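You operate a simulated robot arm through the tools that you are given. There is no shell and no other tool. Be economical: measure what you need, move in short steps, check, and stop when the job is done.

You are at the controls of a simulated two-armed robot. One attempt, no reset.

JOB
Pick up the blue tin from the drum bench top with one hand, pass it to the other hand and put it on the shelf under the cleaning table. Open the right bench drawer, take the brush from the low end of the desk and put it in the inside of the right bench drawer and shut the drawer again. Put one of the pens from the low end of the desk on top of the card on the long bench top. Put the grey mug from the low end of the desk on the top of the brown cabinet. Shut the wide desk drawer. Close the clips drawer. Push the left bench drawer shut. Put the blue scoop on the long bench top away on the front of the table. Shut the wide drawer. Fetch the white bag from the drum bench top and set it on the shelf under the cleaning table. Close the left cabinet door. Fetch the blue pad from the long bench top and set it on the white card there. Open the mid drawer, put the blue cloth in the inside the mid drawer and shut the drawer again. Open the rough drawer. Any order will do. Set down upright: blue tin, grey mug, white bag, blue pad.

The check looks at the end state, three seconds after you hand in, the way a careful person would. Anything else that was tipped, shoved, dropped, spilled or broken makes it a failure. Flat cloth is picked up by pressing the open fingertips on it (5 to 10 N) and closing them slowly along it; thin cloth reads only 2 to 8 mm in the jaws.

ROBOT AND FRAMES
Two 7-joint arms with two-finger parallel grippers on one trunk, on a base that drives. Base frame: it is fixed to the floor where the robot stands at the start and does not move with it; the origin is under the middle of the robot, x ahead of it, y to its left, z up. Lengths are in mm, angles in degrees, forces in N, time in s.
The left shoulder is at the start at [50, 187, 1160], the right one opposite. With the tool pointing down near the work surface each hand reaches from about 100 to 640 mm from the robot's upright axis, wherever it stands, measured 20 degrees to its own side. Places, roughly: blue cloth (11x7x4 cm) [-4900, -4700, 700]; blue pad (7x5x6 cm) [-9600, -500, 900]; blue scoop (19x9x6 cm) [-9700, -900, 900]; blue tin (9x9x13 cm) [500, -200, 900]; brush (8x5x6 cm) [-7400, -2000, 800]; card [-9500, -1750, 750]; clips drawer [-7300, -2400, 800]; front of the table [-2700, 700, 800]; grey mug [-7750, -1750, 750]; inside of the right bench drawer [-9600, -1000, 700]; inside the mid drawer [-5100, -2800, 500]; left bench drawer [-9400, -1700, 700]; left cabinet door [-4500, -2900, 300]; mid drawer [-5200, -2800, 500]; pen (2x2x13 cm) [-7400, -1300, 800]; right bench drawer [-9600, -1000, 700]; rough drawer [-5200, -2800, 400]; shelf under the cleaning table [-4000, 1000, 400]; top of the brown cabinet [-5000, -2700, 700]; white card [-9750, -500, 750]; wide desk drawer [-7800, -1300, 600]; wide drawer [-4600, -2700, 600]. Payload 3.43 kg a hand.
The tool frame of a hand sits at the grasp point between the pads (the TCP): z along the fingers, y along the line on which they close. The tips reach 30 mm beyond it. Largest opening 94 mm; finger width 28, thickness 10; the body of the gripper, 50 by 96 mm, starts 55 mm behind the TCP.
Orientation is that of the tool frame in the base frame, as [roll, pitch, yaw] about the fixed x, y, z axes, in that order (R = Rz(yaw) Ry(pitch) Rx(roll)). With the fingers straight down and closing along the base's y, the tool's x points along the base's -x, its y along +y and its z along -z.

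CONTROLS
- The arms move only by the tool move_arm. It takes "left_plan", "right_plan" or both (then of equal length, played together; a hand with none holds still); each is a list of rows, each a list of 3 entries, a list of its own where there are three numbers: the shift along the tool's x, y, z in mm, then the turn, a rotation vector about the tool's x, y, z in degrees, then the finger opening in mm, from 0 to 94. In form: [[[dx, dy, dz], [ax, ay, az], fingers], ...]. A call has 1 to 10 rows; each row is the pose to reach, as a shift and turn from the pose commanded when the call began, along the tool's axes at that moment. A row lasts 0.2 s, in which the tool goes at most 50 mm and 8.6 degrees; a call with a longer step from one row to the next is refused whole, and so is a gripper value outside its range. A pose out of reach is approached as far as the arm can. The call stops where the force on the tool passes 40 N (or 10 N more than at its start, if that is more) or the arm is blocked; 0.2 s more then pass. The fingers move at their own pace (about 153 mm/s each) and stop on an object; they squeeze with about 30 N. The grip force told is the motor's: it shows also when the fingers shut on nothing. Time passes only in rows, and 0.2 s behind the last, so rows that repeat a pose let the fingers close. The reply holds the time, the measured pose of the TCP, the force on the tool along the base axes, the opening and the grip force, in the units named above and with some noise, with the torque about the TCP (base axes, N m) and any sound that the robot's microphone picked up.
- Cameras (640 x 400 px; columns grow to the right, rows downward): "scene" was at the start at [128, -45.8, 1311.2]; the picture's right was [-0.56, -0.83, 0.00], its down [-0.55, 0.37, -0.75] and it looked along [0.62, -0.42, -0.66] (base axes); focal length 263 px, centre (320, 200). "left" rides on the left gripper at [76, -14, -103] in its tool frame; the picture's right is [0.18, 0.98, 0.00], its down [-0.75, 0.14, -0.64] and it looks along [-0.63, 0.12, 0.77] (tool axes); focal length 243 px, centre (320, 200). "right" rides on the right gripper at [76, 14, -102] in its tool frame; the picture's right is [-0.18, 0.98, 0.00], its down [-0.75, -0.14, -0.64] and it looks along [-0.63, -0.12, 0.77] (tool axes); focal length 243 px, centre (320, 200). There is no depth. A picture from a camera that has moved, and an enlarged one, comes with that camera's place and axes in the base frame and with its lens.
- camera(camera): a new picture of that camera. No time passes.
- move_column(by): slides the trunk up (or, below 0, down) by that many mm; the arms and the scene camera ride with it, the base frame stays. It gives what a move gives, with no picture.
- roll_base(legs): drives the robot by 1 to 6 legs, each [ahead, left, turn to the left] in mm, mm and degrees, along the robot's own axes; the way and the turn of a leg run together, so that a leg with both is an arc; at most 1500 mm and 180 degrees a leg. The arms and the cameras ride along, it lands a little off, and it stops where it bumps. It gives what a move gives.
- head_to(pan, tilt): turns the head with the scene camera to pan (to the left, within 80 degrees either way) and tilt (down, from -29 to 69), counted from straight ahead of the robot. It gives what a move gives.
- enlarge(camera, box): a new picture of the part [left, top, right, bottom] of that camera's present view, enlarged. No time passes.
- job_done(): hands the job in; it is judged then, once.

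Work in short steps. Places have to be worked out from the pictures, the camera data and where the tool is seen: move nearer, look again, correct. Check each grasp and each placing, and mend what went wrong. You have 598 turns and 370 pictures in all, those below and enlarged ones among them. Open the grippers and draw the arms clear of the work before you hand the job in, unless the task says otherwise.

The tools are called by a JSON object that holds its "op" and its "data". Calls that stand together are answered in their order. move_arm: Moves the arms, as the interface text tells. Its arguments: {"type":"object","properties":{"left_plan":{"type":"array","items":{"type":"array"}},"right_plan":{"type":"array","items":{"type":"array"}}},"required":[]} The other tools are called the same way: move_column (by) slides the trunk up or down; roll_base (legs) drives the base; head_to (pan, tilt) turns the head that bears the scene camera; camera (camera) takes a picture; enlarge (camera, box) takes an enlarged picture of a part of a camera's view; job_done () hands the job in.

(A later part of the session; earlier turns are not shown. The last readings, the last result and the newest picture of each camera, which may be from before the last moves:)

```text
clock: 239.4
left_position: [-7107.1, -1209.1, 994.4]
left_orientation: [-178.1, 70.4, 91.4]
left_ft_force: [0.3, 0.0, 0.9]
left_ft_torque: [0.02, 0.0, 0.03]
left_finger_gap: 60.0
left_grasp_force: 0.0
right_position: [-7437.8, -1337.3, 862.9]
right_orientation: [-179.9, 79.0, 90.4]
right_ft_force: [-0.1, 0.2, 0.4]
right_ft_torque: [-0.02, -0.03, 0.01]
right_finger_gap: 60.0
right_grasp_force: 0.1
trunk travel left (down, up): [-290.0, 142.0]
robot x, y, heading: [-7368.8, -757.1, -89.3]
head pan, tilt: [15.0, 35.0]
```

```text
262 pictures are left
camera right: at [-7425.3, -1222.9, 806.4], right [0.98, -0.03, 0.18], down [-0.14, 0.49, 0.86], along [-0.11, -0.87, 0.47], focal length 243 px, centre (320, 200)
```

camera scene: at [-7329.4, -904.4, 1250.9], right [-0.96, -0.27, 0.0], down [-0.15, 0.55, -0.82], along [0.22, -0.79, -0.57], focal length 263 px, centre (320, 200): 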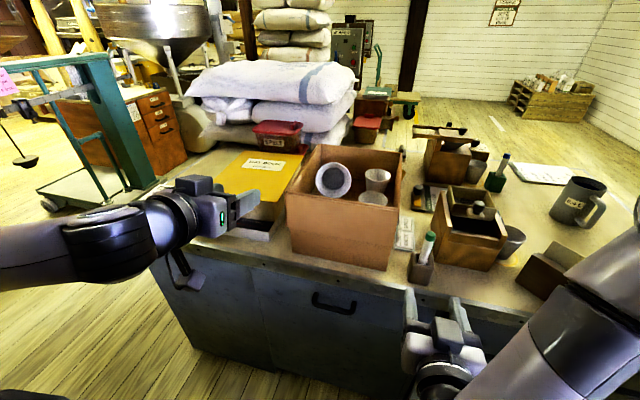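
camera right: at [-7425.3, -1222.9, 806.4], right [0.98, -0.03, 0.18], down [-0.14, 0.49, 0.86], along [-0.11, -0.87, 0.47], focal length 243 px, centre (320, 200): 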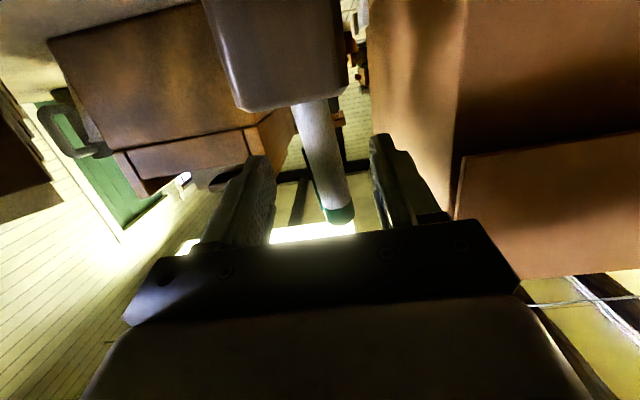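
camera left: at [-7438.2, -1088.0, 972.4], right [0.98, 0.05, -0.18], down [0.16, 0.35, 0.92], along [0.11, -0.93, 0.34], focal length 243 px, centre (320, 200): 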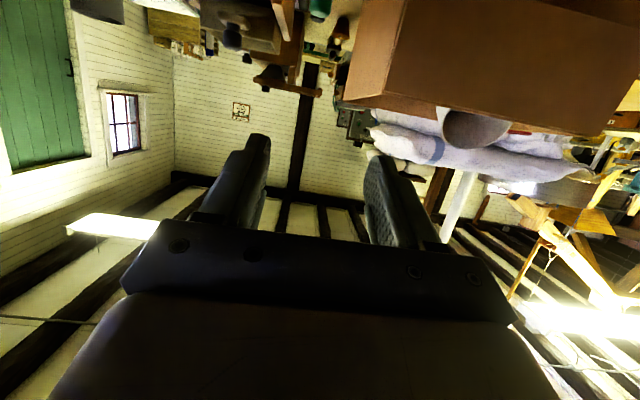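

Centred now. I close gently and lift with the trunk.

{"op": "move_arm", "data": {"right_plan": [[[0, 0, 0], [0, 0, 0], 30], [[0, 0, 0], [0, 0, 0], 5], [[0, 0, 0], [0, 0, 0], 5]]}}

{"op": "move_column", "data": {"by": 110}}

{"op": "camera", "data": {"camera": "right"}}

{"op": "camera", "data": {"camera": "scene"}}

```text
clock: 240.2
left_position: [-7109.9, -1208.7, 994.6]
left_orientation: [-178.1, 70.6, 91.4]
left_ft_force: [0.4, 0.1, 0.4]
left_ft_torque: [-0.02, 0.0, 0.02]
left_finger_gap: 59.9
left_grasp_force: 0.1
right_position: [-7437.9, -1337.3, 862.3]
right_orientation: [-179.8, 78.9, 90.4]
right_ft_force: [0.1, -0.5, 0.2]
right_ft_torque: [0.01, 0.02, -0.03]
right_finger_gap: 15.4
right_grasp_force: 30.0
trunk travel left (down, up): [-290.0, 142.0]
robot x, y, heading: [-7372.2, -760.5, -89.6]
head pan, tilt: [15.0, 35.0]
```

```text
clock: 241.6
left_position: [-7109.7, -1208.8, 1103.4]
left_orientation: [-178.0, 70.6, 91.4]
left_ft_force: [-0.3, -0.3, -0.3]
left_ft_torque: [0.0, 0.01, 0.01]
left_finger_gap: 60.0
left_grasp_force: 0.2
right_position: [-7437.4, -1337.4, 971.8]
right_orientation: [-179.8, 79.0, 90.4]
right_ft_force: [-0.1, 0.2, 0.2]
right_ft_torque: [-0.01, 0.05, 0.02]
right_finger_gap: 15.9
right_grasp_force: 30.0
trunk travel left (down, up): [-400.0, 32.0]
robot x, y, heading: [-7366.9, -759.1, -89.7]
head pan, tilt: [15.0, 35.0]
```

```text
261 pictures are left
camera right: at [-7425.2, -1223.0, 916.2], right [0.98, -0.03, 0.18], down [-0.14, 0.49, 0.86], along [-0.11, -0.87, 0.47], focal length 243 px, centre (320, 200)
```

right: 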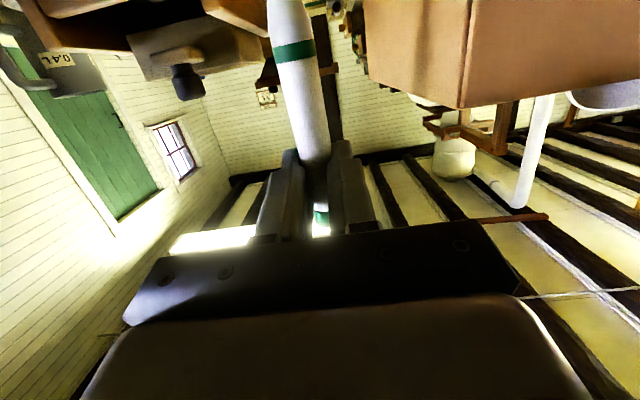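

```text
260 pictures are left
camera scene: at [-7346.1, -904.5, 1345.9], right [-0.96, -0.27, 0.0], down [-0.15, 0.55, -0.82], along [0.22, -0.79, -0.57], focal length 263 px, centre (320, 200)
```

scene: 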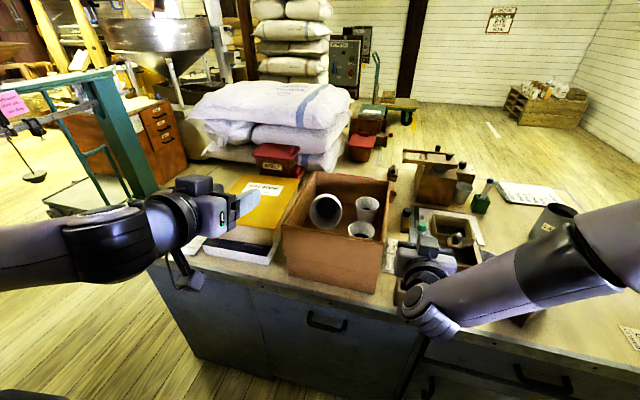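

The pen (15.5 mm) is out of its holder and held. I back off, fold both hands down, and drive round the desk's far end to its other side.

{"op": "roll_base", "data": {"legs": [[-420, 0, 0]]}}

{"op": "move_arm", "data": {"left_plan": [[[6, 0, -11], [0, 7, 0], 94], [[12, 0, -22], [0, 14, 0], 94], [[18, 0, -32], [0, 21, 0], 94], [[24, 0, -43], [0, 28, 0], 94], [[30, 0, -53], [0, 35, 0], 94], [[36, 0, -64], [0, 42, 0], 94], [[42, 0, -74], [0, 49, 0], 94], [[48, 0, -85], [0, 56, 0], 94], [[54, 0, -95], [0, 63, 0], 94], [[60, 0, -106], [0, 70, 0], 94]], "right_plan": [[[-3, -13, -23], [0, 7.9, 0], 5], [[-7, -26, -46], [0, 15.8, 0], 5], [[-10, -39, -69], [0, 23.7, 0], 5], [[-14, -52, -92], [0, 31.6, 0], 5], [[-17, -65, -114], [0, 39.5, 0], 5], [[-21, -78, -137], [0, 47.4, 0], 5], [[-24, -91, -160], [0, 55.3, 0], 5], [[-28, -104, -183], [0, 63.2, 0], 5], [[-31, -117, -206], [0, 71.1, 0], 5], [[-35, -130, -229], [0, 79, 0], 5]]}}

{"op": "roll_base", "data": {"legs": [[0, -1200, 0], [1400, 0, 0], [1400, 0, 0]]}}

{"op": "head_to", "data": {"pan": 75, "tilt": 20}}

{"op": "camera", "data": {"camera": "scene"}}

```text
clock: 244.2
left_position: [-7112.0, -782.6, 1104.5]
left_orientation: [-178.2, 70.4, 91.3]
left_ft_force: [-0.2, 0.1, -0.6]
left_ft_torque: [0.03, 0.02, 0.01]
left_finger_gap: 60.1
left_grasp_force: 0.1
right_position: [-7441.0, -911.8, 972.7]
right_orientation: [-180.0, 79.0, 90.4]
right_ft_force: [-0.1, 0.9, -0.2]
right_ft_torque: [0.02, -0.02, 0.01]
right_finger_gap: 15.6
right_grasp_force: 29.9
trunk travel left (down, up): [-400.0, 32.0]
robot x, y, heading: [-7373.8, -336.1, -89.7]
head pan, tilt: [15.0, 35.0]
```

```text
clock: 246.4
left_position: [-7111.6, -662.3, 1082.8]
left_orientation: [-179.3, 0.4, 89.5]
left_ft_force: [-0.8, 0.7, 0.4]
left_ft_torque: [0.0, 0.0, -0.03]
left_finger_gap: 93.7
left_grasp_force: 0.2
left hand out of reach, approached as far as the arm can: row 1, 2
right_position: [-7571.4, -693.3, 1051.0]
right_orientation: [-180.0, -0.1, 90.2]
right_ft_force: [0.0, 0.5, 0.2]
right_ft_torque: [0.0, 0.03, 0.01]
right_finger_gap: 15.7
right_grasp_force: 30.0
trunk travel left (down, up): [-400.0, 32.0]
robot x, y, heading: [-7372.2, -334.8, -89.9]
head pan, tilt: [15.0, 35.0]
```

```text
clock: 265.6
left_position: [-8306.5, -3458.7, 1082.0]
left_orientation: [-179.3, 0.5, 89.4]
left_ft_force: [-0.2, -0.7, -0.2]
left_ft_torque: [-0.01, 0.01, 0.0]
left_finger_gap: 94.2
left_grasp_force: 0.1
right_position: [-8767.1, -3490.0, 1049.9]
right_orientation: [-180.0, -0.1, 90.1]
right_ft_force: [0.0, 0.9, -0.1]
right_ft_torque: [-0.01, 0.0, -0.02]
right_finger_gap: 15.7
right_grasp_force: 30.6
trunk travel left (down, up): [-400.0, 32.0]
robot x, y, heading: [-8564.8, -3133.9, -89.8]
head pan, tilt: [15.0, 35.0]
```

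```text
clock: 266.9
left_position: [-8307.1, -3459.0, 1082.4]
left_orientation: [-179.3, 0.5, 89.4]
left_ft_force: [0.3, 0.1, -0.3]
left_ft_torque: [0.0, -0.03, 0.01]
left_finger_gap: 94.1
left_grasp_force: 0.1
right_position: [-8765.9, -3490.0, 1050.2]
right_orientation: [-179.9, 0.0, 90.1]
right_ft_force: [0.0, -0.4, -0.3]
right_ft_torque: [0.0, -0.01, -0.04]
right_finger_gap: 15.9
right_grasp_force: 29.3
trunk travel left (down, up): [-400.0, 32.0]
robot x, y, heading: [-8568.1, -3128.9, -89.9]
head pan, tilt: [75.0, 20.0]
```

```text
259 pictures are left
camera scene: at [-8476.6, -3213.2, 1369.8], right [-0.26, -0.97, 0.0], down [-0.33, 0.09, -0.94], along [0.91, -0.24, -0.34], focal length 263 px, centre (320, 200)
```

scene: 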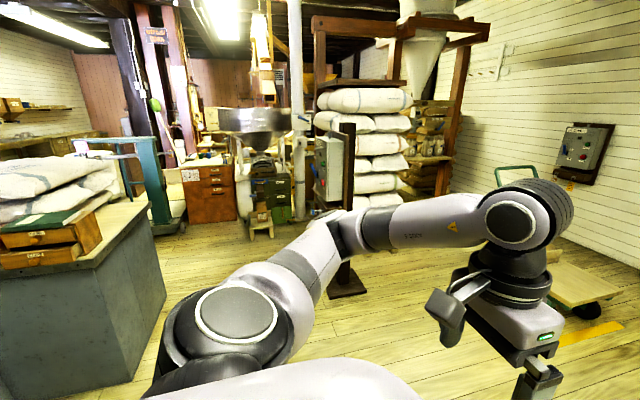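

The clips drawer is in a small box on the desk's far (-y) end. I roll along the desk and turn to face it.

{"op": "roll_base", "data": {"legs": [[0, 1180, 0], [0, 0, 179.5]]}}

{"op": "head_to", "data": {"pan": 0, "tilt": 25}}

{"op": "camera", "data": {"camera": "scene"}}

{"op": "enlarge", "data": {"camera": "scene", "box": [160, 100, 480, 300]}}

```text
clock: 280.3
left_position: [-7657.0, -2803.7, 1082.8]
left_orientation: [-179.4, 0.5, -89.4]
left_ft_force: [0.2, -0.4, -0.6]
left_ft_torque: [0.03, 0.02, -0.02]
left_finger_gap: 94.0
left_grasp_force: 0.1
right_position: [-7198.1, -2763.5, 1050.8]
right_orientation: [-179.9, 0.1, -88.6]
right_ft_force: [0.4, -0.7, 0.4]
right_ft_torque: [0.0, -0.02, 0.0]
right_finger_gap: 15.5
right_grasp_force: 30.1
trunk travel left (down, up): [-400.0, 32.0]
robot x, y, heading: [-7390.3, -3125.6, 91.4]
head pan, tilt: [75.0, 20.0]
```

```text
clock: 281.8
left_position: [-7656.4, -2802.2, 1080.9]
left_orientation: [-179.3, 0.4, -89.4]
left_ft_force: [-0.2, -0.1, 0.2]
left_ft_torque: [-0.03, 0.01, 0.01]
left_finger_gap: 93.7
left_grasp_force: 0.1
right_position: [-7198.2, -2764.4, 1049.8]
right_orientation: [179.9, -0.1, -88.7]
right_ft_force: [-0.8, -1.4, 0.0]
right_ft_torque: [0.03, 0.01, 0.0]
right_finger_gap: 15.8
right_grasp_force: 29.9
trunk travel left (down, up): [-400.0, 32.0]
robot x, y, heading: [-7389.5, -3127.1, 91.5]
head pan, tilt: [0.0, 25.0]
```

```text
258 pictures are left
camera scene: at [-7393.7, -2974.0, 1361.7], right [1.0, 0.03, 0.0], down [0.01, -0.42, -0.91], along [-0.02, 0.91, -0.42], focal length 263 px, centre (320, 200)
```

scene: 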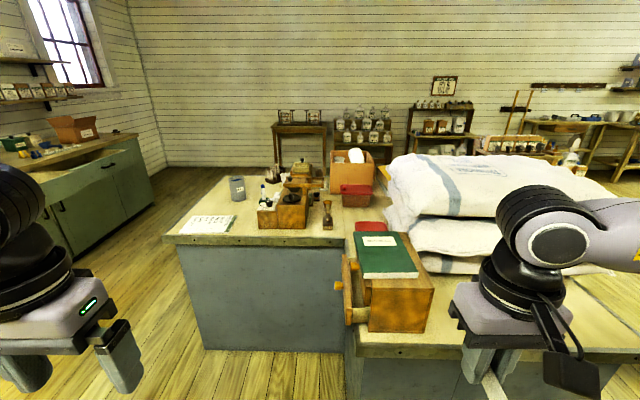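

```text
2.00 times, centred on (320, 200) of scene
camera zoom: at [-7393.7, -2974.0, 1361.7], right [1.0, 0.03, 0.0], down [0.01, -0.42, -0.91], along [-0.02, 0.91, -0.42], focal length 525 px, centre (320, 200)
```

zoom: 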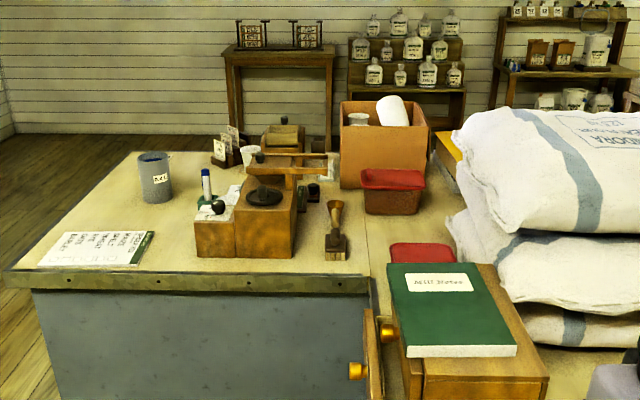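

The brush stands on the low end near [-7385, -1840], and the clips drawer sticks out toward -x from the small box near [-7350, -2364, 800]. I go round to face that drawer, looking along +x.

{"op": "roll_base", "data": {"legs": [[0, 0, -91.5], [-700, 0, 0], [0, 620, 0]]}}

{"op": "head_to", "data": {"pan": 10, "tilt": 30}}

{"op": "camera", "data": {"camera": "scene"}}

```text
clock: 292.6
left_position: [-7751.6, -2247.1, 1083.2]
left_orientation: [-179.3, 0.5, 178.8]
left_ft_force: [-0.3, 0.3, -0.3]
left_ft_torque: [0.02, 0.0, 0.04]
left_finger_gap: 94.2
left_grasp_force: 0.0
right_position: [-7726.6, -2706.8, 1049.7]
right_orientation: [179.9, 0.1, 179.3]
right_ft_force: [-0.3, 0.0, 0.1]
right_ft_torque: [-0.02, -0.02, -0.04]
right_finger_gap: 15.7
right_grasp_force: 30.1
trunk travel left (down, up): [-400.0, 32.0]
robot x, y, heading: [-8081.2, -2500.8, -0.9]
head pan, tilt: [0.0, 25.0]
```

```text
clock: 293.3
left_position: [-7752.2, -2246.6, 1081.7]
left_orientation: [-179.3, 0.5, 178.7]
left_ft_force: [1.5, 0.1, 0.7]
left_ft_torque: [-0.03, 0.02, 0.01]
left_finger_gap: 94.0
left_grasp_force: 0.1
right_position: [-7727.3, -2707.1, 1050.8]
right_orientation: [-179.9, 0.0, 179.3]
right_ft_force: [0.3, 0.3, 0.2]
right_ft_torque: [0.02, 0.0, 0.01]
right_finger_gap: 15.7
right_grasp_force: 30.5
trunk travel left (down, up): [-400.0, 32.0]
robot x, y, heading: [-8079.7, -2502.4, -0.4]
head pan, tilt: [10.0, 30.0]
```

```text
256 pictures are left
camera scene: at [-7934.9, -2486.8, 1353.7], right [0.16, -0.99, 0.0], down [-0.49, -0.08, -0.87], along [0.85, 0.14, -0.5], focal length 263 px, centre (320, 200)
```

scene: 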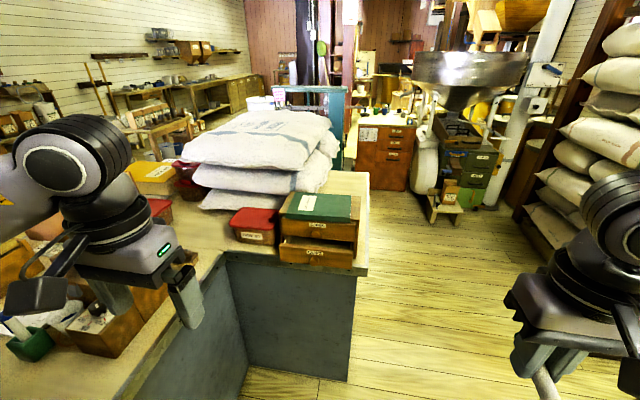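

{"op": "enlarge", "data": {"camera": "scene", "box": [210, 160, 400, 290]}}

```text
3.08 times, centred on (305, 225) of scene
camera zoom: at [-7934.9, -2486.8, 1353.7], right [0.16, -0.99, 0.0], down [-0.49, -0.08, -0.87], along [0.85, 0.14, -0.5], focal length 808 px, centre (366, 123)
```

zoom: 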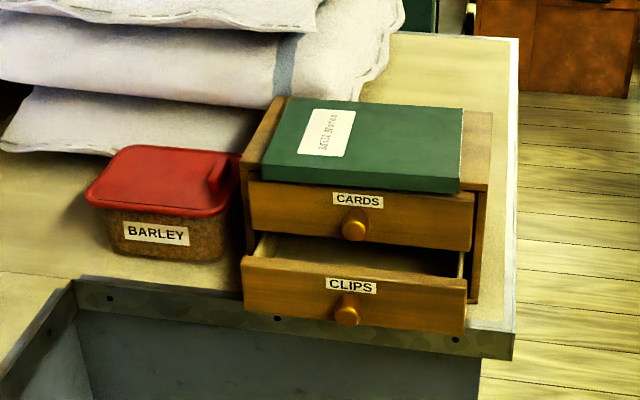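

CLIPS knob: about [-7353, -2371, 798]. I turn the left hand forward with fingers open to straddle the knob and push the face.

{"op": "move_arm", "data": {"left_plan": [[[-17, -20, 6], [0, -7.5, 0], 70], [[-34, -40, 12], [0, -15, 0], 70], [[-51, -60, 18], [0, -22.5, 0], 70], [[-68, -80, 24], [0, -30, 0], 70], [[-85, -100, 30], [0, -37.5, 0], 70], [[-102, -120, 36], [0, -45, 0], 70], [[-119, -140, 42], [0, -52.5, 0], 70], [[-136, -160, 48], [0, -60, 0], 70], [[-153, -180, 54], [0, -67.5, 0], 70], [[-170, -196, 60], [0, -75, 0], 70]]}}

{"op": "roll_base", "data": {"legs": [[0, 72, 0]]}}

{"op": "move_column", "data": {"by": -215}}

{"op": "camera", "data": {"camera": "left"}}

{"op": "camera", "data": {"camera": "scene"}}

```text
clock: 295.5
left_position: [-7584.9, -2448.1, 1025.9]
left_orientation: [-177.4, 75.5, -178.9]
left_ft_force: [-0.8, 0.5, -0.7]
left_ft_torque: [0.01, -0.02, 0.03]
left_finger_gap: 70.2
left_grasp_force: 0.0
right_position: [-7727.9, -2707.2, 1049.8]
right_orientation: [180.0, 0.1, 179.3]
right_ft_force: [-0.2, -0.4, -0.6]
right_ft_torque: [0.02, -0.04, 0.01]
right_finger_gap: 15.7
right_grasp_force: 29.8
trunk travel left (down, up): [-400.0, 32.0]
robot x, y, heading: [-8081.8, -2505.9, -0.5]
head pan, tilt: [10.0, 30.0]
```

```text
clock: 296.5
left_position: [-7585.4, -2374.7, 1026.2]
left_orientation: [-177.2, 75.5, -178.6]
left_ft_force: [-0.7, 0.2, -0.3]
left_ft_torque: [-0.02, 0.01, -0.03]
left_finger_gap: 70.2
left_grasp_force: 0.0
right_position: [-7726.1, -2634.1, 1050.2]
right_orientation: [-179.8, -0.1, 179.4]
right_ft_force: [0.0, -0.6, 0.4]
right_ft_torque: [-0.01, 0.0, 0.01]
right_finger_gap: 15.8
right_grasp_force: 30.4
trunk travel left (down, up): [-400.0, 32.0]
robot x, y, heading: [-8079.6, -2430.6, -0.6]
head pan, tilt: [10.0, 30.0]
```

```text
clock: 298.8
left_position: [-7585.0, -2375.7, 810.8]
left_orientation: [-177.4, 75.6, -178.6]
left_ft_force: [1.0, 0.4, 0.3]
left_ft_torque: [0.03, 0.02, 0.0]
left_finger_gap: 69.9
left_grasp_force: 0.1
right_position: [-7727.0, -2634.9, 835.0]
right_orientation: [-180.0, 0.0, 179.2]
right_ft_force: [0.8, 0.4, 0.1]
right_ft_torque: [-0.01, -0.03, -0.01]
right_finger_gap: 15.9
right_grasp_force: 30.0
trunk travel left (down, up): [-185.0, 247.0]
robot x, y, heading: [-8082.1, -2431.1, -0.6]
head pan, tilt: [10.0, 30.0]
```

```text
254 pictures are left
camera left: at [-7704.2, -2387.0, 764.1], right [-0.02, 0.98, -0.19], down [-0.43, 0.16, 0.89], along [0.9, 0.1, 0.42], focal length 243 px, centre (320, 200)
```

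left: 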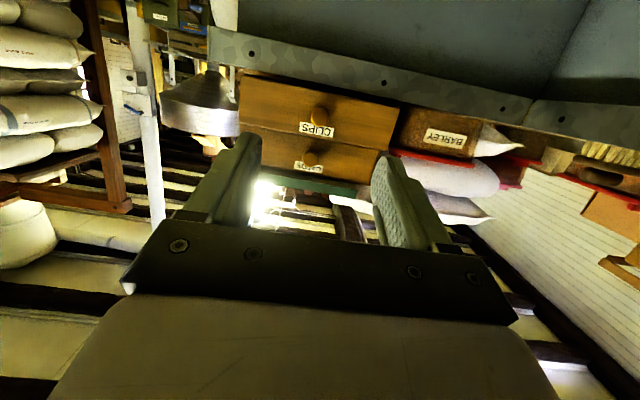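

```text
253 pictures are left
camera scene: at [-7934.3, -2415.3, 1138.8], right [0.16, -0.99, 0.0], down [-0.49, -0.08, -0.87], along [0.85, 0.14, -0.5], focal length 263 px, centre (320, 200)
```

scene: 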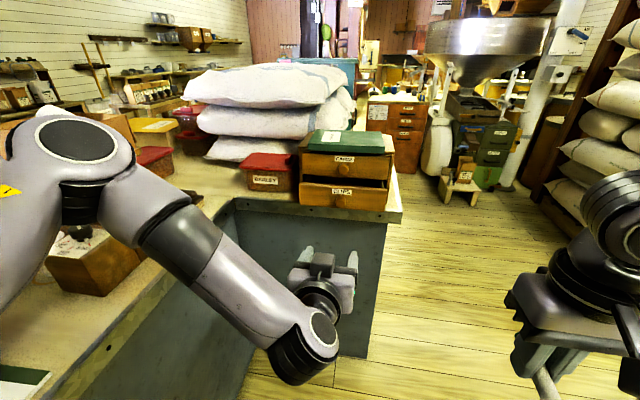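

Well aligned. I roll 205 mm ahead, then push with the arm.

{"op": "roll_base", "data": {"legs": [[205, 0, 0]]}}

{"op": "move_arm", "data": {"left_plan": [[[-4, 0, 15], [0, 0, 0], 70], [[-8, 0, 30], [0, 0, 0], 70], [[-12, 0, 45], [0, 0, 0], 70], [[-16, 0, 60], [0, 0, 0], 70], [[-20, 0, 75], [0, 0, 0], 70], [[-23, 0, 90], [0, 0, 0], 70], [[-27, 0, 105], [0, 0, 0], 70]]}}

{"op": "camera", "data": {"camera": "scene"}}

```text
clock: 300.4
left_position: [-7380.7, -2377.7, 812.6]
left_orientation: [-177.4, 75.5, -178.9]
left_ft_force: [0.4, -0.3, 0.5]
left_ft_torque: [0.0, 0.01, 0.0]
left_finger_gap: 70.1
left_grasp_force: 0.0
right_position: [-7521.6, -2637.1, 834.7]
right_orientation: [179.9, 0.0, 179.3]
right_ft_force: [0.6, -0.1, 0.5]
right_ft_torque: [-0.02, -0.02, 0.02]
right_finger_gap: 15.8
right_grasp_force: 30.4
trunk travel left (down, up): [-185.0, 247.0]
robot x, y, heading: [-7877.5, -2430.0, -0.2]
head pan, tilt: [10.0, 30.0]
```

```text
clock: 301.4
left_position: [-7329.7, -2380.8, 811.1]
left_orientation: [-177.4, 75.4, -179.1]
left_ft_force: [-16.2, 3.0, 6.9]
left_ft_torque: [0.22, -0.31, 0.72]
left_finger_gap: 71.2
left_grasp_force: 0.8
right_position: [-7523.4, -2635.7, 835.8]
right_orientation: [179.9, 0.1, 179.5]
right_ft_force: [0.7, 0.2, -0.7]
right_ft_torque: [0.01, 0.01, 0.03]
right_finger_gap: 15.7
right_grasp_force: 30.1
trunk travel left (down, up): [-185.0, 247.0]
robot x, y, heading: [-7878.0, -2431.8, -0.5]
head pan, tilt: [10.0, 30.0]
stopped in row 4 (left hand): the force on the tool passed its limit (the readings are from after the stop); the commanded pose is now the measured one
```

```text
252 pictures are left
camera scene: at [-7731.9, -2417.0, 1139.2], right [0.17, -0.99, 0.0], down [-0.49, -0.08, -0.87], along [0.86, 0.14, -0.5], focal length 263 px, centre (320, 200)
```

scene: 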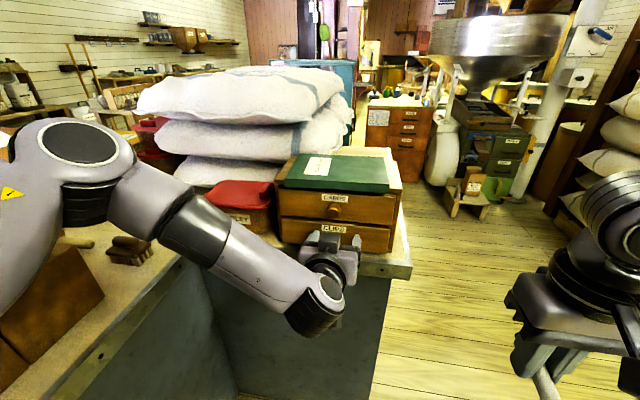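

The drawer resisted at full stroke. I zoom to verify, and to see the brush at the left.

{"op": "enlarge", "data": {"camera": "scene", "box": [260, 150, 420, 280]}}

{"op": "enlarge", "data": {"camera": "scene", "box": [60, 200, 220, 325]}}

```text
3.08 times, centred on (340, 215) of scene
camera zoom: at [-7731.9, -2417.0, 1139.2], right [0.17, -0.99, 0.0], down [-0.49, -0.08, -0.87], along [0.86, 0.14, -0.5], focal length 808 px, centre (258, 154)
```

zoom: 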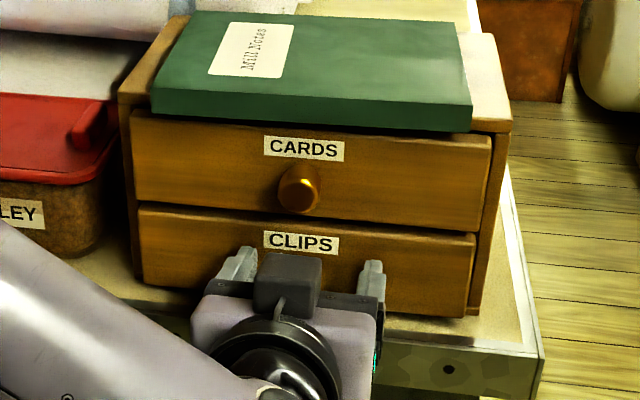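

```text
3.20 times, centred on (140, 262) of scene
camera zoom: at [-7731.9, -2417.0, 1139.2], right [0.17, -0.99, 0.0], down [-0.49, -0.08, -0.87], along [0.86, 0.14, -0.5], focal length 840 px, centre (896, 0)
```

zoom: 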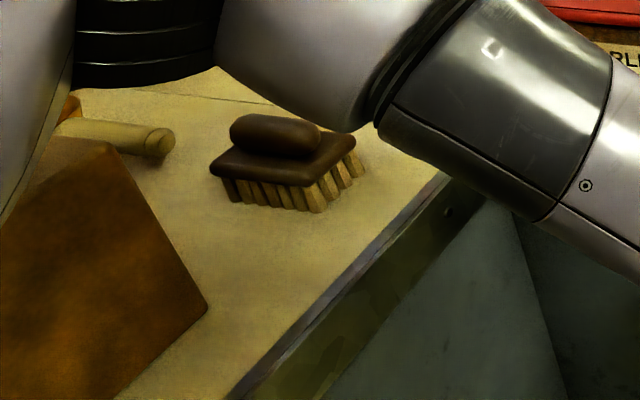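

CLIPS is flush. The brush is at about [-7382, -1970], its length along y. I back off, raise the trunk, fold the left hand down and turn toward the brush.

{"op": "roll_base", "data": {"legs": [[-150, 0, 0]]}}

{"op": "move_column", "data": {"by": 215}}

{"op": "move_arm", "data": {"left_plan": [[[5, 10, -20], [0, 7.5, 0], 94], [[10, 20, -40], [0, 15, 0], 94], [[15, 30, -60], [0, 22.5, 0], 94], [[20, 40, -80], [0, 30, 0], 94], [[25, 50, -100], [0, 37.5, 0], 94], [[30, 60, -120], [0, 45, 0], 94], [[35, 70, -140], [0, 52.5, 0], 94], [[40, 80, -155], [0, 60, 0], 94], [[40, 90, -165], [0, 67.5, 0], 94], [[40, 100, -170], [0, 75, 0], 94]]}}

{"op": "roll_base", "data": {"legs": [[0, 0, 60], [195, -268, 0]]}}

{"op": "head_to", "data": {"pan": -10, "tilt": 45}}

{"op": "camera", "data": {"camera": "scene"}}

```text
clock: 302.8
left_position: [-7479.0, -2379.2, 809.4]
left_orientation: [-177.4, 75.0, -179.1]
left_ft_force: [-0.1, -0.1, 0.1]
left_ft_torque: [-0.01, 0.0, -0.03]
left_finger_gap: 69.9
left_grasp_force: 0.0
right_position: [-7672.1, -2635.0, 835.6]
right_orientation: [179.9, 0.0, 179.4]
right_ft_force: [-0.3, -0.4, -0.4]
right_ft_torque: [-0.01, -0.02, -0.01]
right_finger_gap: 15.4
right_grasp_force: 29.9
trunk travel left (down, up): [-185.0, 247.0]
robot x, y, heading: [-8022.7, -2435.5, -0.3]
head pan, tilt: [10.0, 30.0]
```

```text
clock: 305.1
left_position: [-7478.9, -2378.3, 1025.4]
left_orientation: [-177.5, 75.0, -179.2]
left_ft_force: [0.2, -0.8, 0.3]
left_ft_torque: [0.03, -0.04, 0.02]
left_finger_gap: 70.1
left_grasp_force: 0.1
right_position: [-7673.2, -2634.7, 1049.7]
right_orientation: [180.0, 0.0, 179.3]
right_ft_force: [-0.1, -0.5, -0.1]
right_ft_torque: [0.01, 0.0, 0.01]
right_finger_gap: 15.8
right_grasp_force: 30.1
trunk travel left (down, up): [-400.0, 32.0]
robot x, y, heading: [-8024.9, -2430.8, -0.4]
head pan, tilt: [10.0, 30.0]
```

```text
clock: 307.3
left_position: [-7649.6, -2272.9, 1029.1]
left_orientation: [-179.3, -0.1, 178.3]
left_ft_force: [0.1, -0.2, 0.3]
left_ft_torque: [-0.01, 0.01, -0.02]
left_finger_gap: 93.9
left_grasp_force: 0.1
right_position: [-7672.4, -2635.2, 1051.1]
right_orientation: [179.9, -0.1, 179.3]
right_ft_force: [0.2, 0.1, 0.0]
right_ft_torque: [0.02, -0.01, 0.01]
right_finger_gap: 15.8
right_grasp_force: 30.6
trunk travel left (down, up): [-400.0, 32.0]
robot x, y, heading: [-8027.0, -2432.0, -0.5]
head pan, tilt: [10.0, 30.0]
```

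```text
clock: 312.1
left_position: [-7651.3, -1988.8, 1028.3]
left_orientation: [-179.4, 0.0, -120.9]
left_ft_force: [0.3, -0.1, 1.0]
left_ft_torque: [-0.01, -0.02, 0.03]
left_finger_gap: 93.9
left_grasp_force: 0.0
right_position: [-7347.7, -2186.8, 1050.7]
right_orientation: [179.9, 0.0, -120.2]
right_ft_force: [-0.3, -0.3, 0.0]
right_ft_torque: [0.0, -0.02, -0.02]
right_finger_gap: 16.0
right_grasp_force: 30.2
trunk travel left (down, up): [-400.0, 32.0]
robot x, y, heading: [-7703.5, -2394.0, 60.6]
head pan, tilt: [10.0, 30.0]
```

```text
clock: 313.0
left_position: [-7653.1, -1989.2, 1029.3]
left_orientation: [-179.5, 0.0, -120.9]
left_ft_force: [-1.0, 0.3, -0.3]
left_ft_torque: [0.02, 0.0, -0.02]
left_finger_gap: 94.1
left_grasp_force: 0.0
right_position: [-7347.2, -2185.9, 1051.5]
right_orientation: [180.0, 0.0, -120.0]
right_ft_force: [-0.2, -0.4, -0.7]
right_ft_torque: [0.03, -0.03, 0.0]
right_finger_gap: 15.8
right_grasp_force: 30.2
trunk travel left (down, up): [-400.0, 32.0]
robot x, y, heading: [-7698.9, -2396.8, 60.0]
head pan, tilt: [-10.0, 45.0]
```

```text
249 pictures are left
camera scene: at [-7619.3, -2282.1, 1331.1], right [0.77, -0.64, 0.0], down [-0.45, -0.54, -0.71], along [0.45, 0.54, -0.71], focal length 263 px, centre (320, 200)
```

scene: 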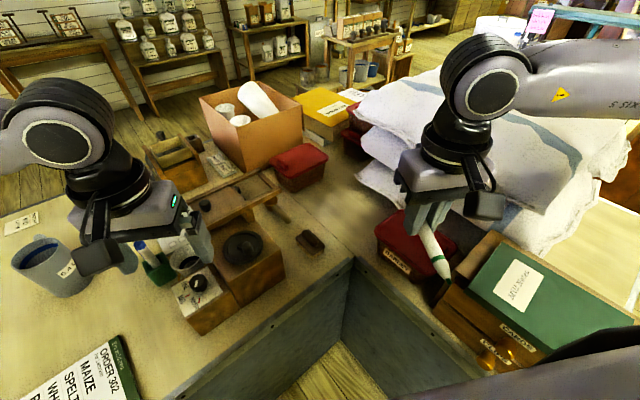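

The brush is at about [-7388, -1966]. I bring the left hand above it and turn its jaws to close across the brush.

{"op": "move_arm", "data": {"left_plan": [[[-26, -36, 0], [0, 0, -5.2], 94], [[-52, -72, 0], [0, 0, -10.4], 94], [[-78, -108, 0], [0, 0, -15.6], 94], [[-104, -144, 0], [0, 0, -20.8], 94], [[-130, -180, 0], [0, 0, -26], 94], [[-155, -216, 0], [0, 0, -31], 94]]}}

{"op": "camera", "data": {"camera": "left"}}

```text
clock: 314.4
left_position: [-7385.7, -1968.1, 1031.4]
left_orientation: [-179.5, -0.1, -90.0]
left_ft_force: [1.0, 0.0, 0.7]
left_ft_torque: [-0.02, 0.04, 0.03]
left_finger_gap: 94.1
left_grasp_force: 0.0
right_position: [-7346.2, -2186.7, 1050.5]
right_orientation: [180.0, 0.0, -120.1]
right_ft_force: [1.6, 0.2, -0.9]
right_ft_torque: [0.0, 0.02, 0.01]
right_finger_gap: 15.7
right_grasp_force: 29.8
trunk travel left (down, up): [-400.0, 32.0]
robot x, y, heading: [-7702.0, -2396.4, 60.0]
head pan, tilt: [-10.0, 45.0]
```

```text
248 pictures are left
camera left: at [-7372.8, -2044.2, 1135.8], right [-0.98, -0.18, -0.01], down [-0.15, 0.76, 0.64], along [-0.11, 0.63, -0.77], focal length 243 px, centre (320, 200)
```

left: 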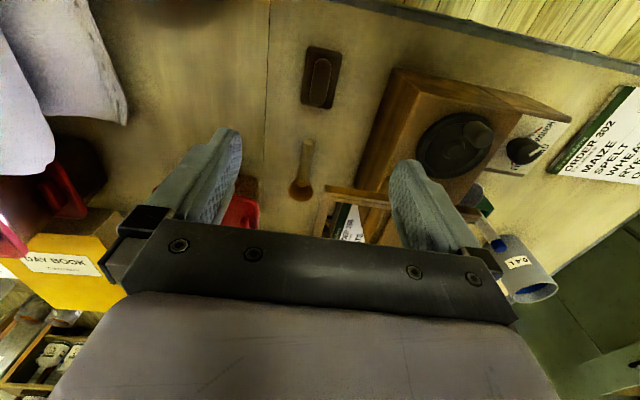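

The brush is right below, aligned. I descend to just above the desk with the jaws at 84 mm.

{"op": "move_arm", "data": {"left_plan": [[[0, 0, 45], [0, 0, 0], 84], [[0, 0, 90], [0, 0, 0], 84], [[0, 0, 135], [0, 0, 0], 84], [[0, 0, 175], [0, 0, 0], 84], [[0, 0, 205], [0, 0, 0], 84]]}}

{"op": "camera", "data": {"camera": "left"}}

```text
clock: 315.8
left_position: [-7401.8, -1937.8, 850.4]
left_orientation: [-178.5, 0.9, -86.7]
left_ft_force: [2.0, -28.3, 11.2]
left_ft_torque: [2.52, 0.16, -0.08]
left_finger_gap: 84.1
left_grasp_force: 0.0
left hand out of reach, approached as far as the arm can: row 5
right_position: [-7347.6, -2191.8, 1050.3]
right_orientation: [179.9, 0.2, -120.2]
right_ft_force: [0.2, 0.0, -0.6]
right_ft_torque: [0.0, 0.02, 0.0]
right_finger_gap: 16.0
right_grasp_force: 29.6
trunk travel left (down, up): [-400.0, 32.0]
robot x, y, heading: [-7704.2, -2396.2, 59.7]
head pan, tilt: [-10.0, 45.0]
stopped in row 5 (left hand): the arm was blocked; the commanded pose is now the measured one
```

```text
247 pictures are left
camera left: at [-7386.4, -2013.9, 951.8], right [-0.97, -0.24, -0.03], down [-0.2, 0.73, 0.65], along [-0.14, 0.64, -0.76], focal length 243 px, centre (320, 200)
```

left: 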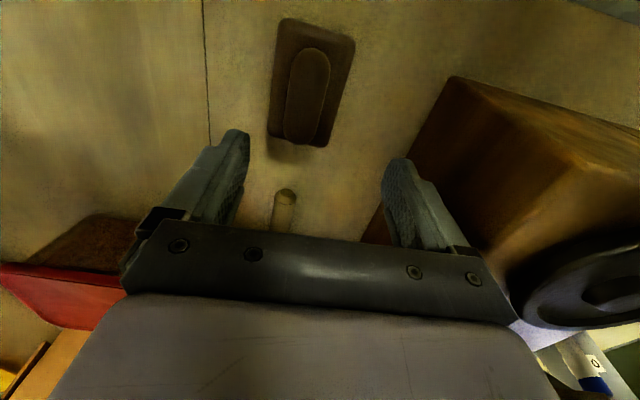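

The hand met something and got displaced. I look with the scene camera before moving.

{"op": "camera", "data": {"camera": "scene"}}

{"op": "camera", "data": {"camera": "right"}}

```text
246 pictures are left
camera scene: at [-7619.2, -2287.5, 1331.6], right [0.77, -0.64, 0.0], down [-0.45, -0.54, -0.71], along [0.45, 0.54, -0.7], focal length 263 px, centre (320, 200)
```

scene: 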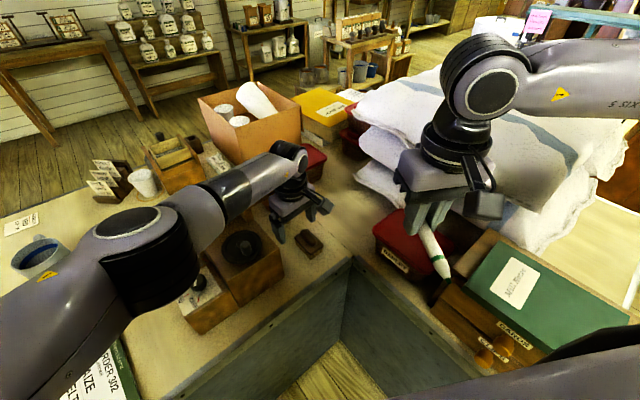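

```text
245 pictures are left
camera right: at [-7399.3, -2251.2, 1153.1], right [-0.76, 0.65, 0.0], down [0.5, 0.58, 0.64], along [0.42, 0.49, -0.76], focal length 243 px, centre (320, 200)
```

right: 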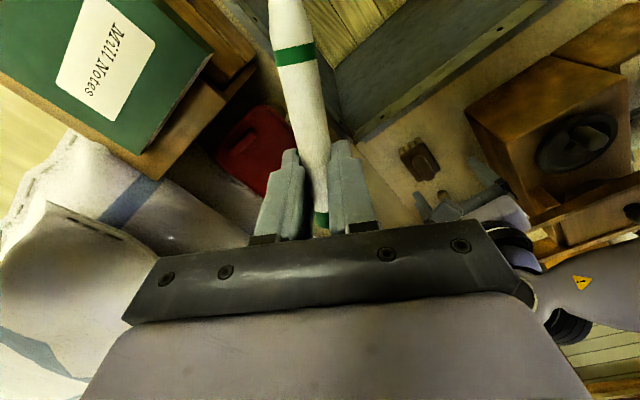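

The low elbow may be touching items on the desk. I lift the left hand straight back up and check for damage.

{"op": "move_arm", "data": {"left_plan": [[[0, 0, -40], [0, 0, 0], 84], [[0, 0, -85], [0, 0, 0], 84], [[0, 0, -130], [0, 0, 0], 84], [[0, 0, -175], [0, 0, 0], 84]]}}

{"op": "camera", "data": {"camera": "scene"}}

```text
clock: 316.8
left_position: [-7407.0, -1938.1, 1021.9]
left_orientation: [-178.7, 1.0, -86.7]
left_ft_force: [-1.9, -0.2, -0.7]
left_ft_torque: [-0.01, 0.02, 0.03]
left_finger_gap: 84.3
left_grasp_force: 0.1
right_position: [-7347.2, -2188.0, 1049.8]
right_orientation: [179.9, 0.0, -120.2]
right_ft_force: [-0.9, -0.5, 0.3]
right_ft_torque: [-0.01, -0.01, 0.02]
right_finger_gap: 15.7
right_grasp_force: 29.7
trunk travel left (down, up): [-400.0, 32.0]
robot x, y, heading: [-7699.4, -2396.6, 60.2]
head pan, tilt: [-10.0, 45.0]
```

```text
244 pictures are left
camera scene: at [-7619.2, -2283.0, 1331.1], right [0.77, -0.64, 0.0], down [-0.45, -0.54, -0.71], along [0.45, 0.54, -0.71], focal length 263 px, centre (320, 200)
```

scene: 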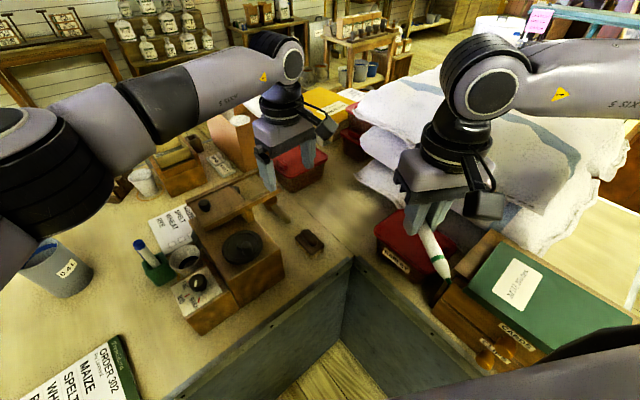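

Nothing moved or fell; it was the folded wrist limiting the arm. I turn the base 30 degrees right so the brush sits straight ahead of the left shoulder.

{"op": "roll_base", "data": {"legs": [[0, 0, -30]]}}

{"op": "camera", "data": {"camera": "scene"}}

```text
clock: 318.6
left_position: [-7216.9, -2148.5, 1021.8]
left_orientation: [-178.9, 1.0, -116.9]
left_ft_force: [-0.1, 0.6, -1.2]
left_ft_torque: [0.02, 0.06, 0.02]
left_finger_gap: 84.3
left_grasp_force: 0.0
right_position: [-7290.9, -2392.2, 1050.1]
right_orientation: [179.9, 0.0, -150.2]
right_ft_force: [-0.1, -0.2, -0.5]
right_ft_torque: [0.04, -0.02, 0.01]
right_finger_gap: 15.6
right_grasp_force: 30.1
trunk travel left (down, up): [-400.0, 32.0]
robot x, y, heading: [-7699.8, -2397.0, 30.0]
head pan, tilt: [-10.0, 45.0]
```

```text
243 pictures are left
camera scene: at [-7573.3, -2339.1, 1331.1], right [0.34, -0.94, 0.0], down [-0.66, -0.24, -0.71], along [0.66, 0.24, -0.71], focal length 263 px, centre (320, 200)
```

scene: 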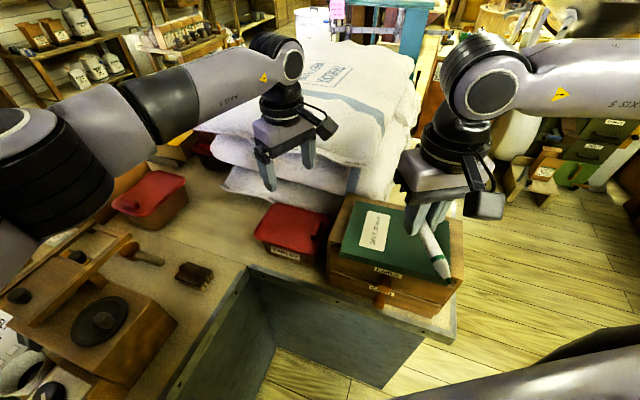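

I bring the left hand back over the brush, now from the better angle.

{"op": "move_arm", "data": {"left_plan": [[[-14, 39, -10], [0, 0, -4.5], 84], [[-28, 78, -10], [0, 0, -9], 84], [[-42, 117, -10], [0, 0, -13.5], 84], [[-57, 155, -10], [0, 0, -18], 84], [[-71, 194, -5], [0, 0, -22.5], 84], [[-85, 232, 0], [0, 0, -27], 84]]}}

{"op": "move_arm", "data": {"left_plan": [[[0, 0, 40], [0, 0, 0], 84], [[0, 0, 80], [0, 0, 0], 84], [[0, 0, 110], [0, 0, 0], 84]]}}

{"op": "camera", "data": {"camera": "left"}}

{"op": "camera", "data": {"camera": "scene"}}

```text
clock: 320.1
left_position: [-7385.1, -1965.6, 1017.7]
left_orientation: [-178.4, 0.3, -89.7]
left_ft_force: [-0.2, 0.1, 0.3]
left_ft_torque: [-0.03, -0.01, -0.01]
left_finger_gap: 84.2
left_grasp_force: 0.0
right_position: [-7290.5, -2392.2, 1051.8]
right_orientation: [-179.9, 0.0, -150.2]
right_ft_force: [0.0, 0.0, 0.4]
right_ft_torque: [0.02, -0.01, 0.0]
right_finger_gap: 15.5
right_grasp_force: 30.0
trunk travel left (down, up): [-400.0, 32.0]
robot x, y, heading: [-7703.5, -2398.0, 30.0]
head pan, tilt: [-10.0, 45.0]
```

```text
clock: 320.9
left_position: [-7383.3, -1965.3, 907.9]
left_orientation: [-178.4, 0.3, -90.0]
left_ft_force: [0.2, 0.0, 0.6]
left_ft_torque: [0.02, 0.02, -0.01]
left_finger_gap: 84.1
left_grasp_force: 0.1
right_position: [-7291.0, -2393.1, 1049.6]
right_orientation: [-180.0, -0.1, -150.2]
right_ft_force: [0.5, -0.3, -1.1]
right_ft_torque: [0.03, -0.01, -0.02]
right_finger_gap: 15.6
right_grasp_force: 29.7
trunk travel left (down, up): [-400.0, 32.0]
robot x, y, heading: [-7701.2, -2400.2, 29.8]
head pan, tilt: [-10.0, 45.0]
```

```text
242 pictures are left
camera left: at [-7371.4, -2041.7, 1010.6], right [-0.98, -0.19, -0.03], down [-0.16, 0.75, 0.64], along [-0.1, 0.63, -0.77], focal length 243 px, centre (320, 200)
```

left: 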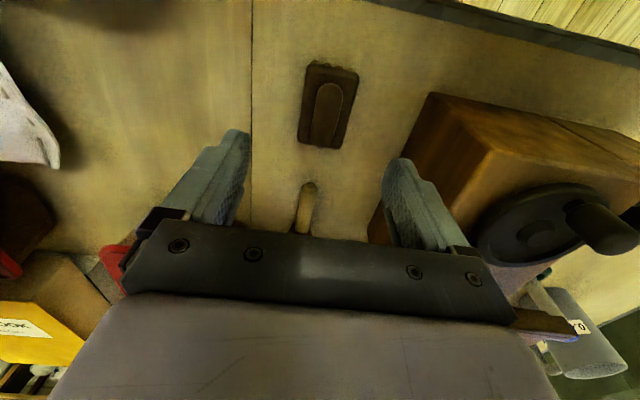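

```text
241 pictures are left
camera scene: at [-7573.3, -2338.7, 1331.1], right [0.34, -0.94, 0.0], down [-0.66, -0.24, -0.71], along [0.66, 0.24, -0.71], focal length 263 px, centre (320, 200)
```

scene: 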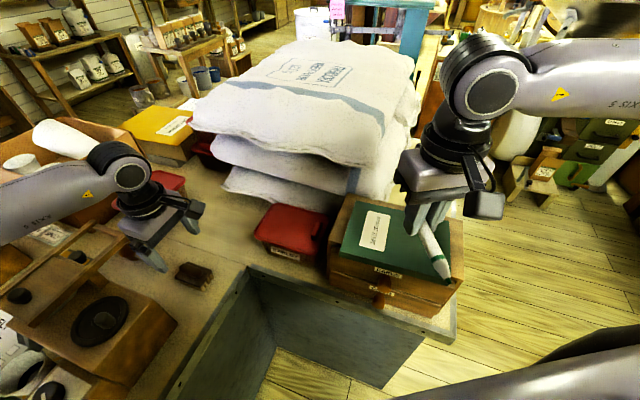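

Clear now. I descend the rest of the way over the brush.

{"op": "move_arm", "data": {"left_plan": [[[5, 0, 35], [0, 0, 0], 84], [[5, 0, 70], [0, 0, 0], 84], [[5, 0, 95], [0, 0, 0], 84], [[5, 0, 113], [0, 0, 0], 84]]}}

{"op": "camera", "data": {"camera": "left"}}

```text
clock: 321.9
left_position: [-7378.9, -1970.3, 793.6]
left_orientation: [-178.5, 0.3, -89.9]
left_ft_force: [-0.4, -1.1, 0.7]
left_ft_torque: [0.01, -0.02, 0.02]
left_finger_gap: 83.9
left_grasp_force: 0.0
right_position: [-7290.5, -2392.9, 1051.3]
right_orientation: [-180.0, 0.0, -150.2]
right_ft_force: [-0.5, 0.1, -0.1]
right_ft_torque: [0.02, -0.01, -0.02]
right_finger_gap: 15.7
right_grasp_force: 29.8
trunk travel left (down, up): [-400.0, 32.0]
robot x, y, heading: [-7698.4, -2396.7, 30.0]
head pan, tilt: [-10.0, 45.0]
```

```text
240 pictures are left
camera left: at [-7367.8, -2046.9, 897.2], right [-0.98, -0.19, -0.03], down [-0.16, 0.75, 0.64], along [-0.1, 0.63, -0.77], focal length 243 px, centre (320, 200)
```

left: 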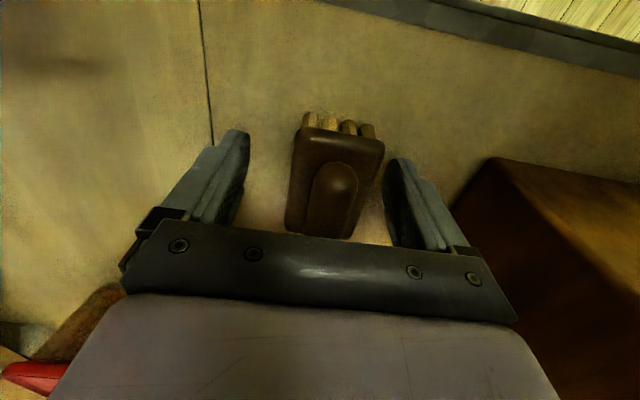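

The brush lies between the fingers, slightly to one side. I centre by 6 mm, close and lift.

{"op": "move_arm", "data": {"left_plan": [[[0, 6, 0], [0, 0, 0], 84], [[0, 6, 0], [0, 0, 0], 30], [[0, 6, 0], [0, 0, 0], 30], [[0, 6, 0], [0, 0, 0], 30], [[0, 6, -20], [0, 0, 0], 30], [[0, 6, -60], [0, 0, 0], 30], [[0, 6, -105], [0, 0, 0], 30], [[0, 6, -150], [0, 0, 0], 30], [[0, 6, -195], [0, 0, 0], 30], [[0, 6, -235], [0, 0, 0], 30]]}}

{"op": "camera", "data": {"camera": "left"}}

{"op": "camera", "data": {"camera": "scene"}}

```text
clock: 324.1
left_position: [-7391.6, -1970.3, 1029.9]
left_orientation: [-178.5, 0.3, -89.9]
left_ft_force: [-0.8, 0.1, -0.7]
left_ft_torque: [0.01, 0.01, -0.01]
left_finger_gap: 45.4
left_grasp_force: 30.2
right_position: [-7290.6, -2394.0, 1050.3]
right_orientation: [180.0, 0.0, -150.2]
right_ft_force: [0.3, 0.9, -0.4]
right_ft_torque: [0.03, -0.02, 0.0]
right_finger_gap: 15.7
right_grasp_force: 30.2
trunk travel left (down, up): [-400.0, 32.0]
robot x, y, heading: [-7700.6, -2394.2, 29.9]
head pan, tilt: [-10.0, 45.0]
```

```text
239 pictures are left
camera left: at [-7380.2, -2047.0, 1132.4], right [-0.98, -0.19, -0.03], down [-0.16, 0.75, 0.64], along [-0.1, 0.64, -0.77], focal length 243 px, centre (320, 200)
```

left: 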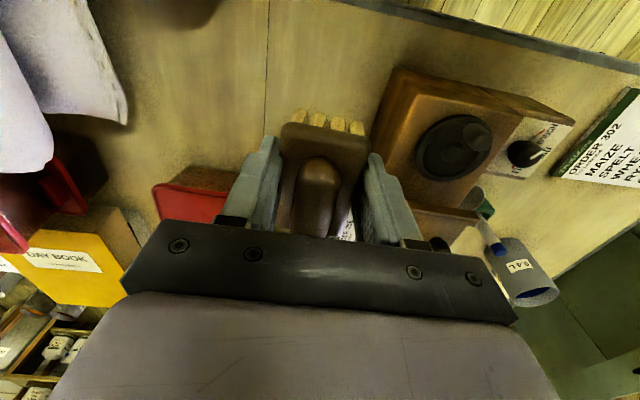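

```text
238 pictures are left
camera scene: at [-7573.4, -2339.1, 1331.1], right [0.34, -0.94, 0.0], down [-0.66, -0.24, -0.71], along [0.66, 0.24, -0.71], focal length 263 px, centre (320, 200)
```

scene: 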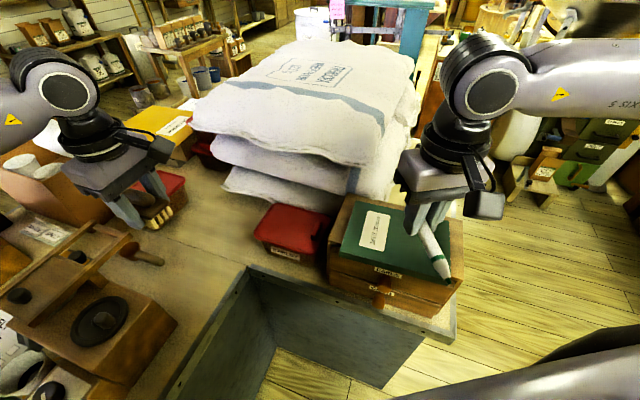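

The brush (45 mm) is held in the left hand, the pen in the right. I back out, turn, and drive to the open bench drawer.

{"op": "roll_base", "data": {"legs": [[-600, 0, 0], [0, 0, 150], [0, -1000, 0], [0, -880, 0]]}}

{"op": "head_to", "data": {"pan": 15, "tilt": 35}}

{"op": "camera", "data": {"camera": "scene"}}

```text
clock: 336.0
left_position: [-8704.2, -2517.8, 1029.5]
left_orientation: [-178.1, 0.2, 59.8]
left_ft_force: [0.6, -0.1, -0.3]
left_ft_torque: [0.04, 0.01, -0.01]
left_finger_gap: 45.1
left_grasp_force: 30.1
right_position: [-8582.8, -2102.7, 1050.5]
right_orientation: [-179.8, -0.1, -0.5]
right_ft_force: [0.1, 0.5, 0.2]
right_ft_torque: [0.02, -0.02, -0.03]
right_finger_gap: 15.9
right_grasp_force: 29.9
trunk travel left (down, up): [-400.0, 32.0]
robot x, y, heading: [-8222.6, -2299.9, 180.2]
head pan, tilt: [-10.0, 45.0]
stopped in leg 3: the robot was blocked; the commanded pose is now the measured one
```

```text
clock: 336.9
left_position: [-8705.3, -2515.2, 1029.5]
left_orientation: [-178.2, 0.1, 59.7]
left_ft_force: [0.6, -0.5, -0.6]
left_ft_torque: [0.0, -0.01, 0.0]
left_finger_gap: 45.3
left_grasp_force: 29.8
right_position: [-8581.9, -2101.9, 1050.0]
right_orientation: [179.9, -0.1, -0.4]
right_ft_force: [-0.1, 0.3, 0.1]
right_ft_torque: [-0.02, 0.02, -0.01]
right_finger_gap: 15.8
right_grasp_force: 30.2
trunk travel left (down, up): [-400.0, 32.0]
robot x, y, heading: [-8227.6, -2303.3, 179.9]
head pan, tilt: [15.0, 35.0]
```

```text
237 pictures are left
camera scene: at [-8369.1, -2325.9, 1345.9], right [-0.26, 0.97, 0.0], down [0.55, 0.15, -0.82], along [-0.79, -0.21, -0.57], focal length 263 px, centre (320, 200)
```

scene: 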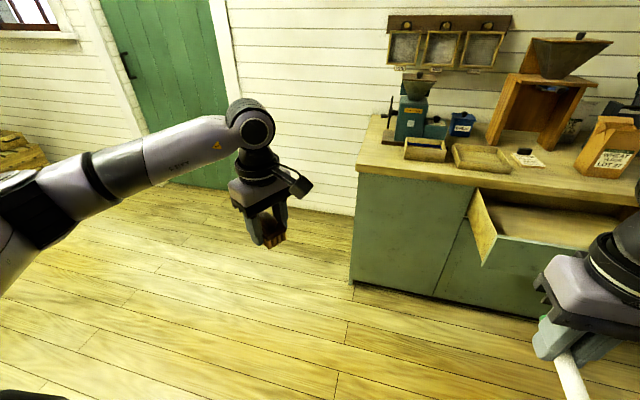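

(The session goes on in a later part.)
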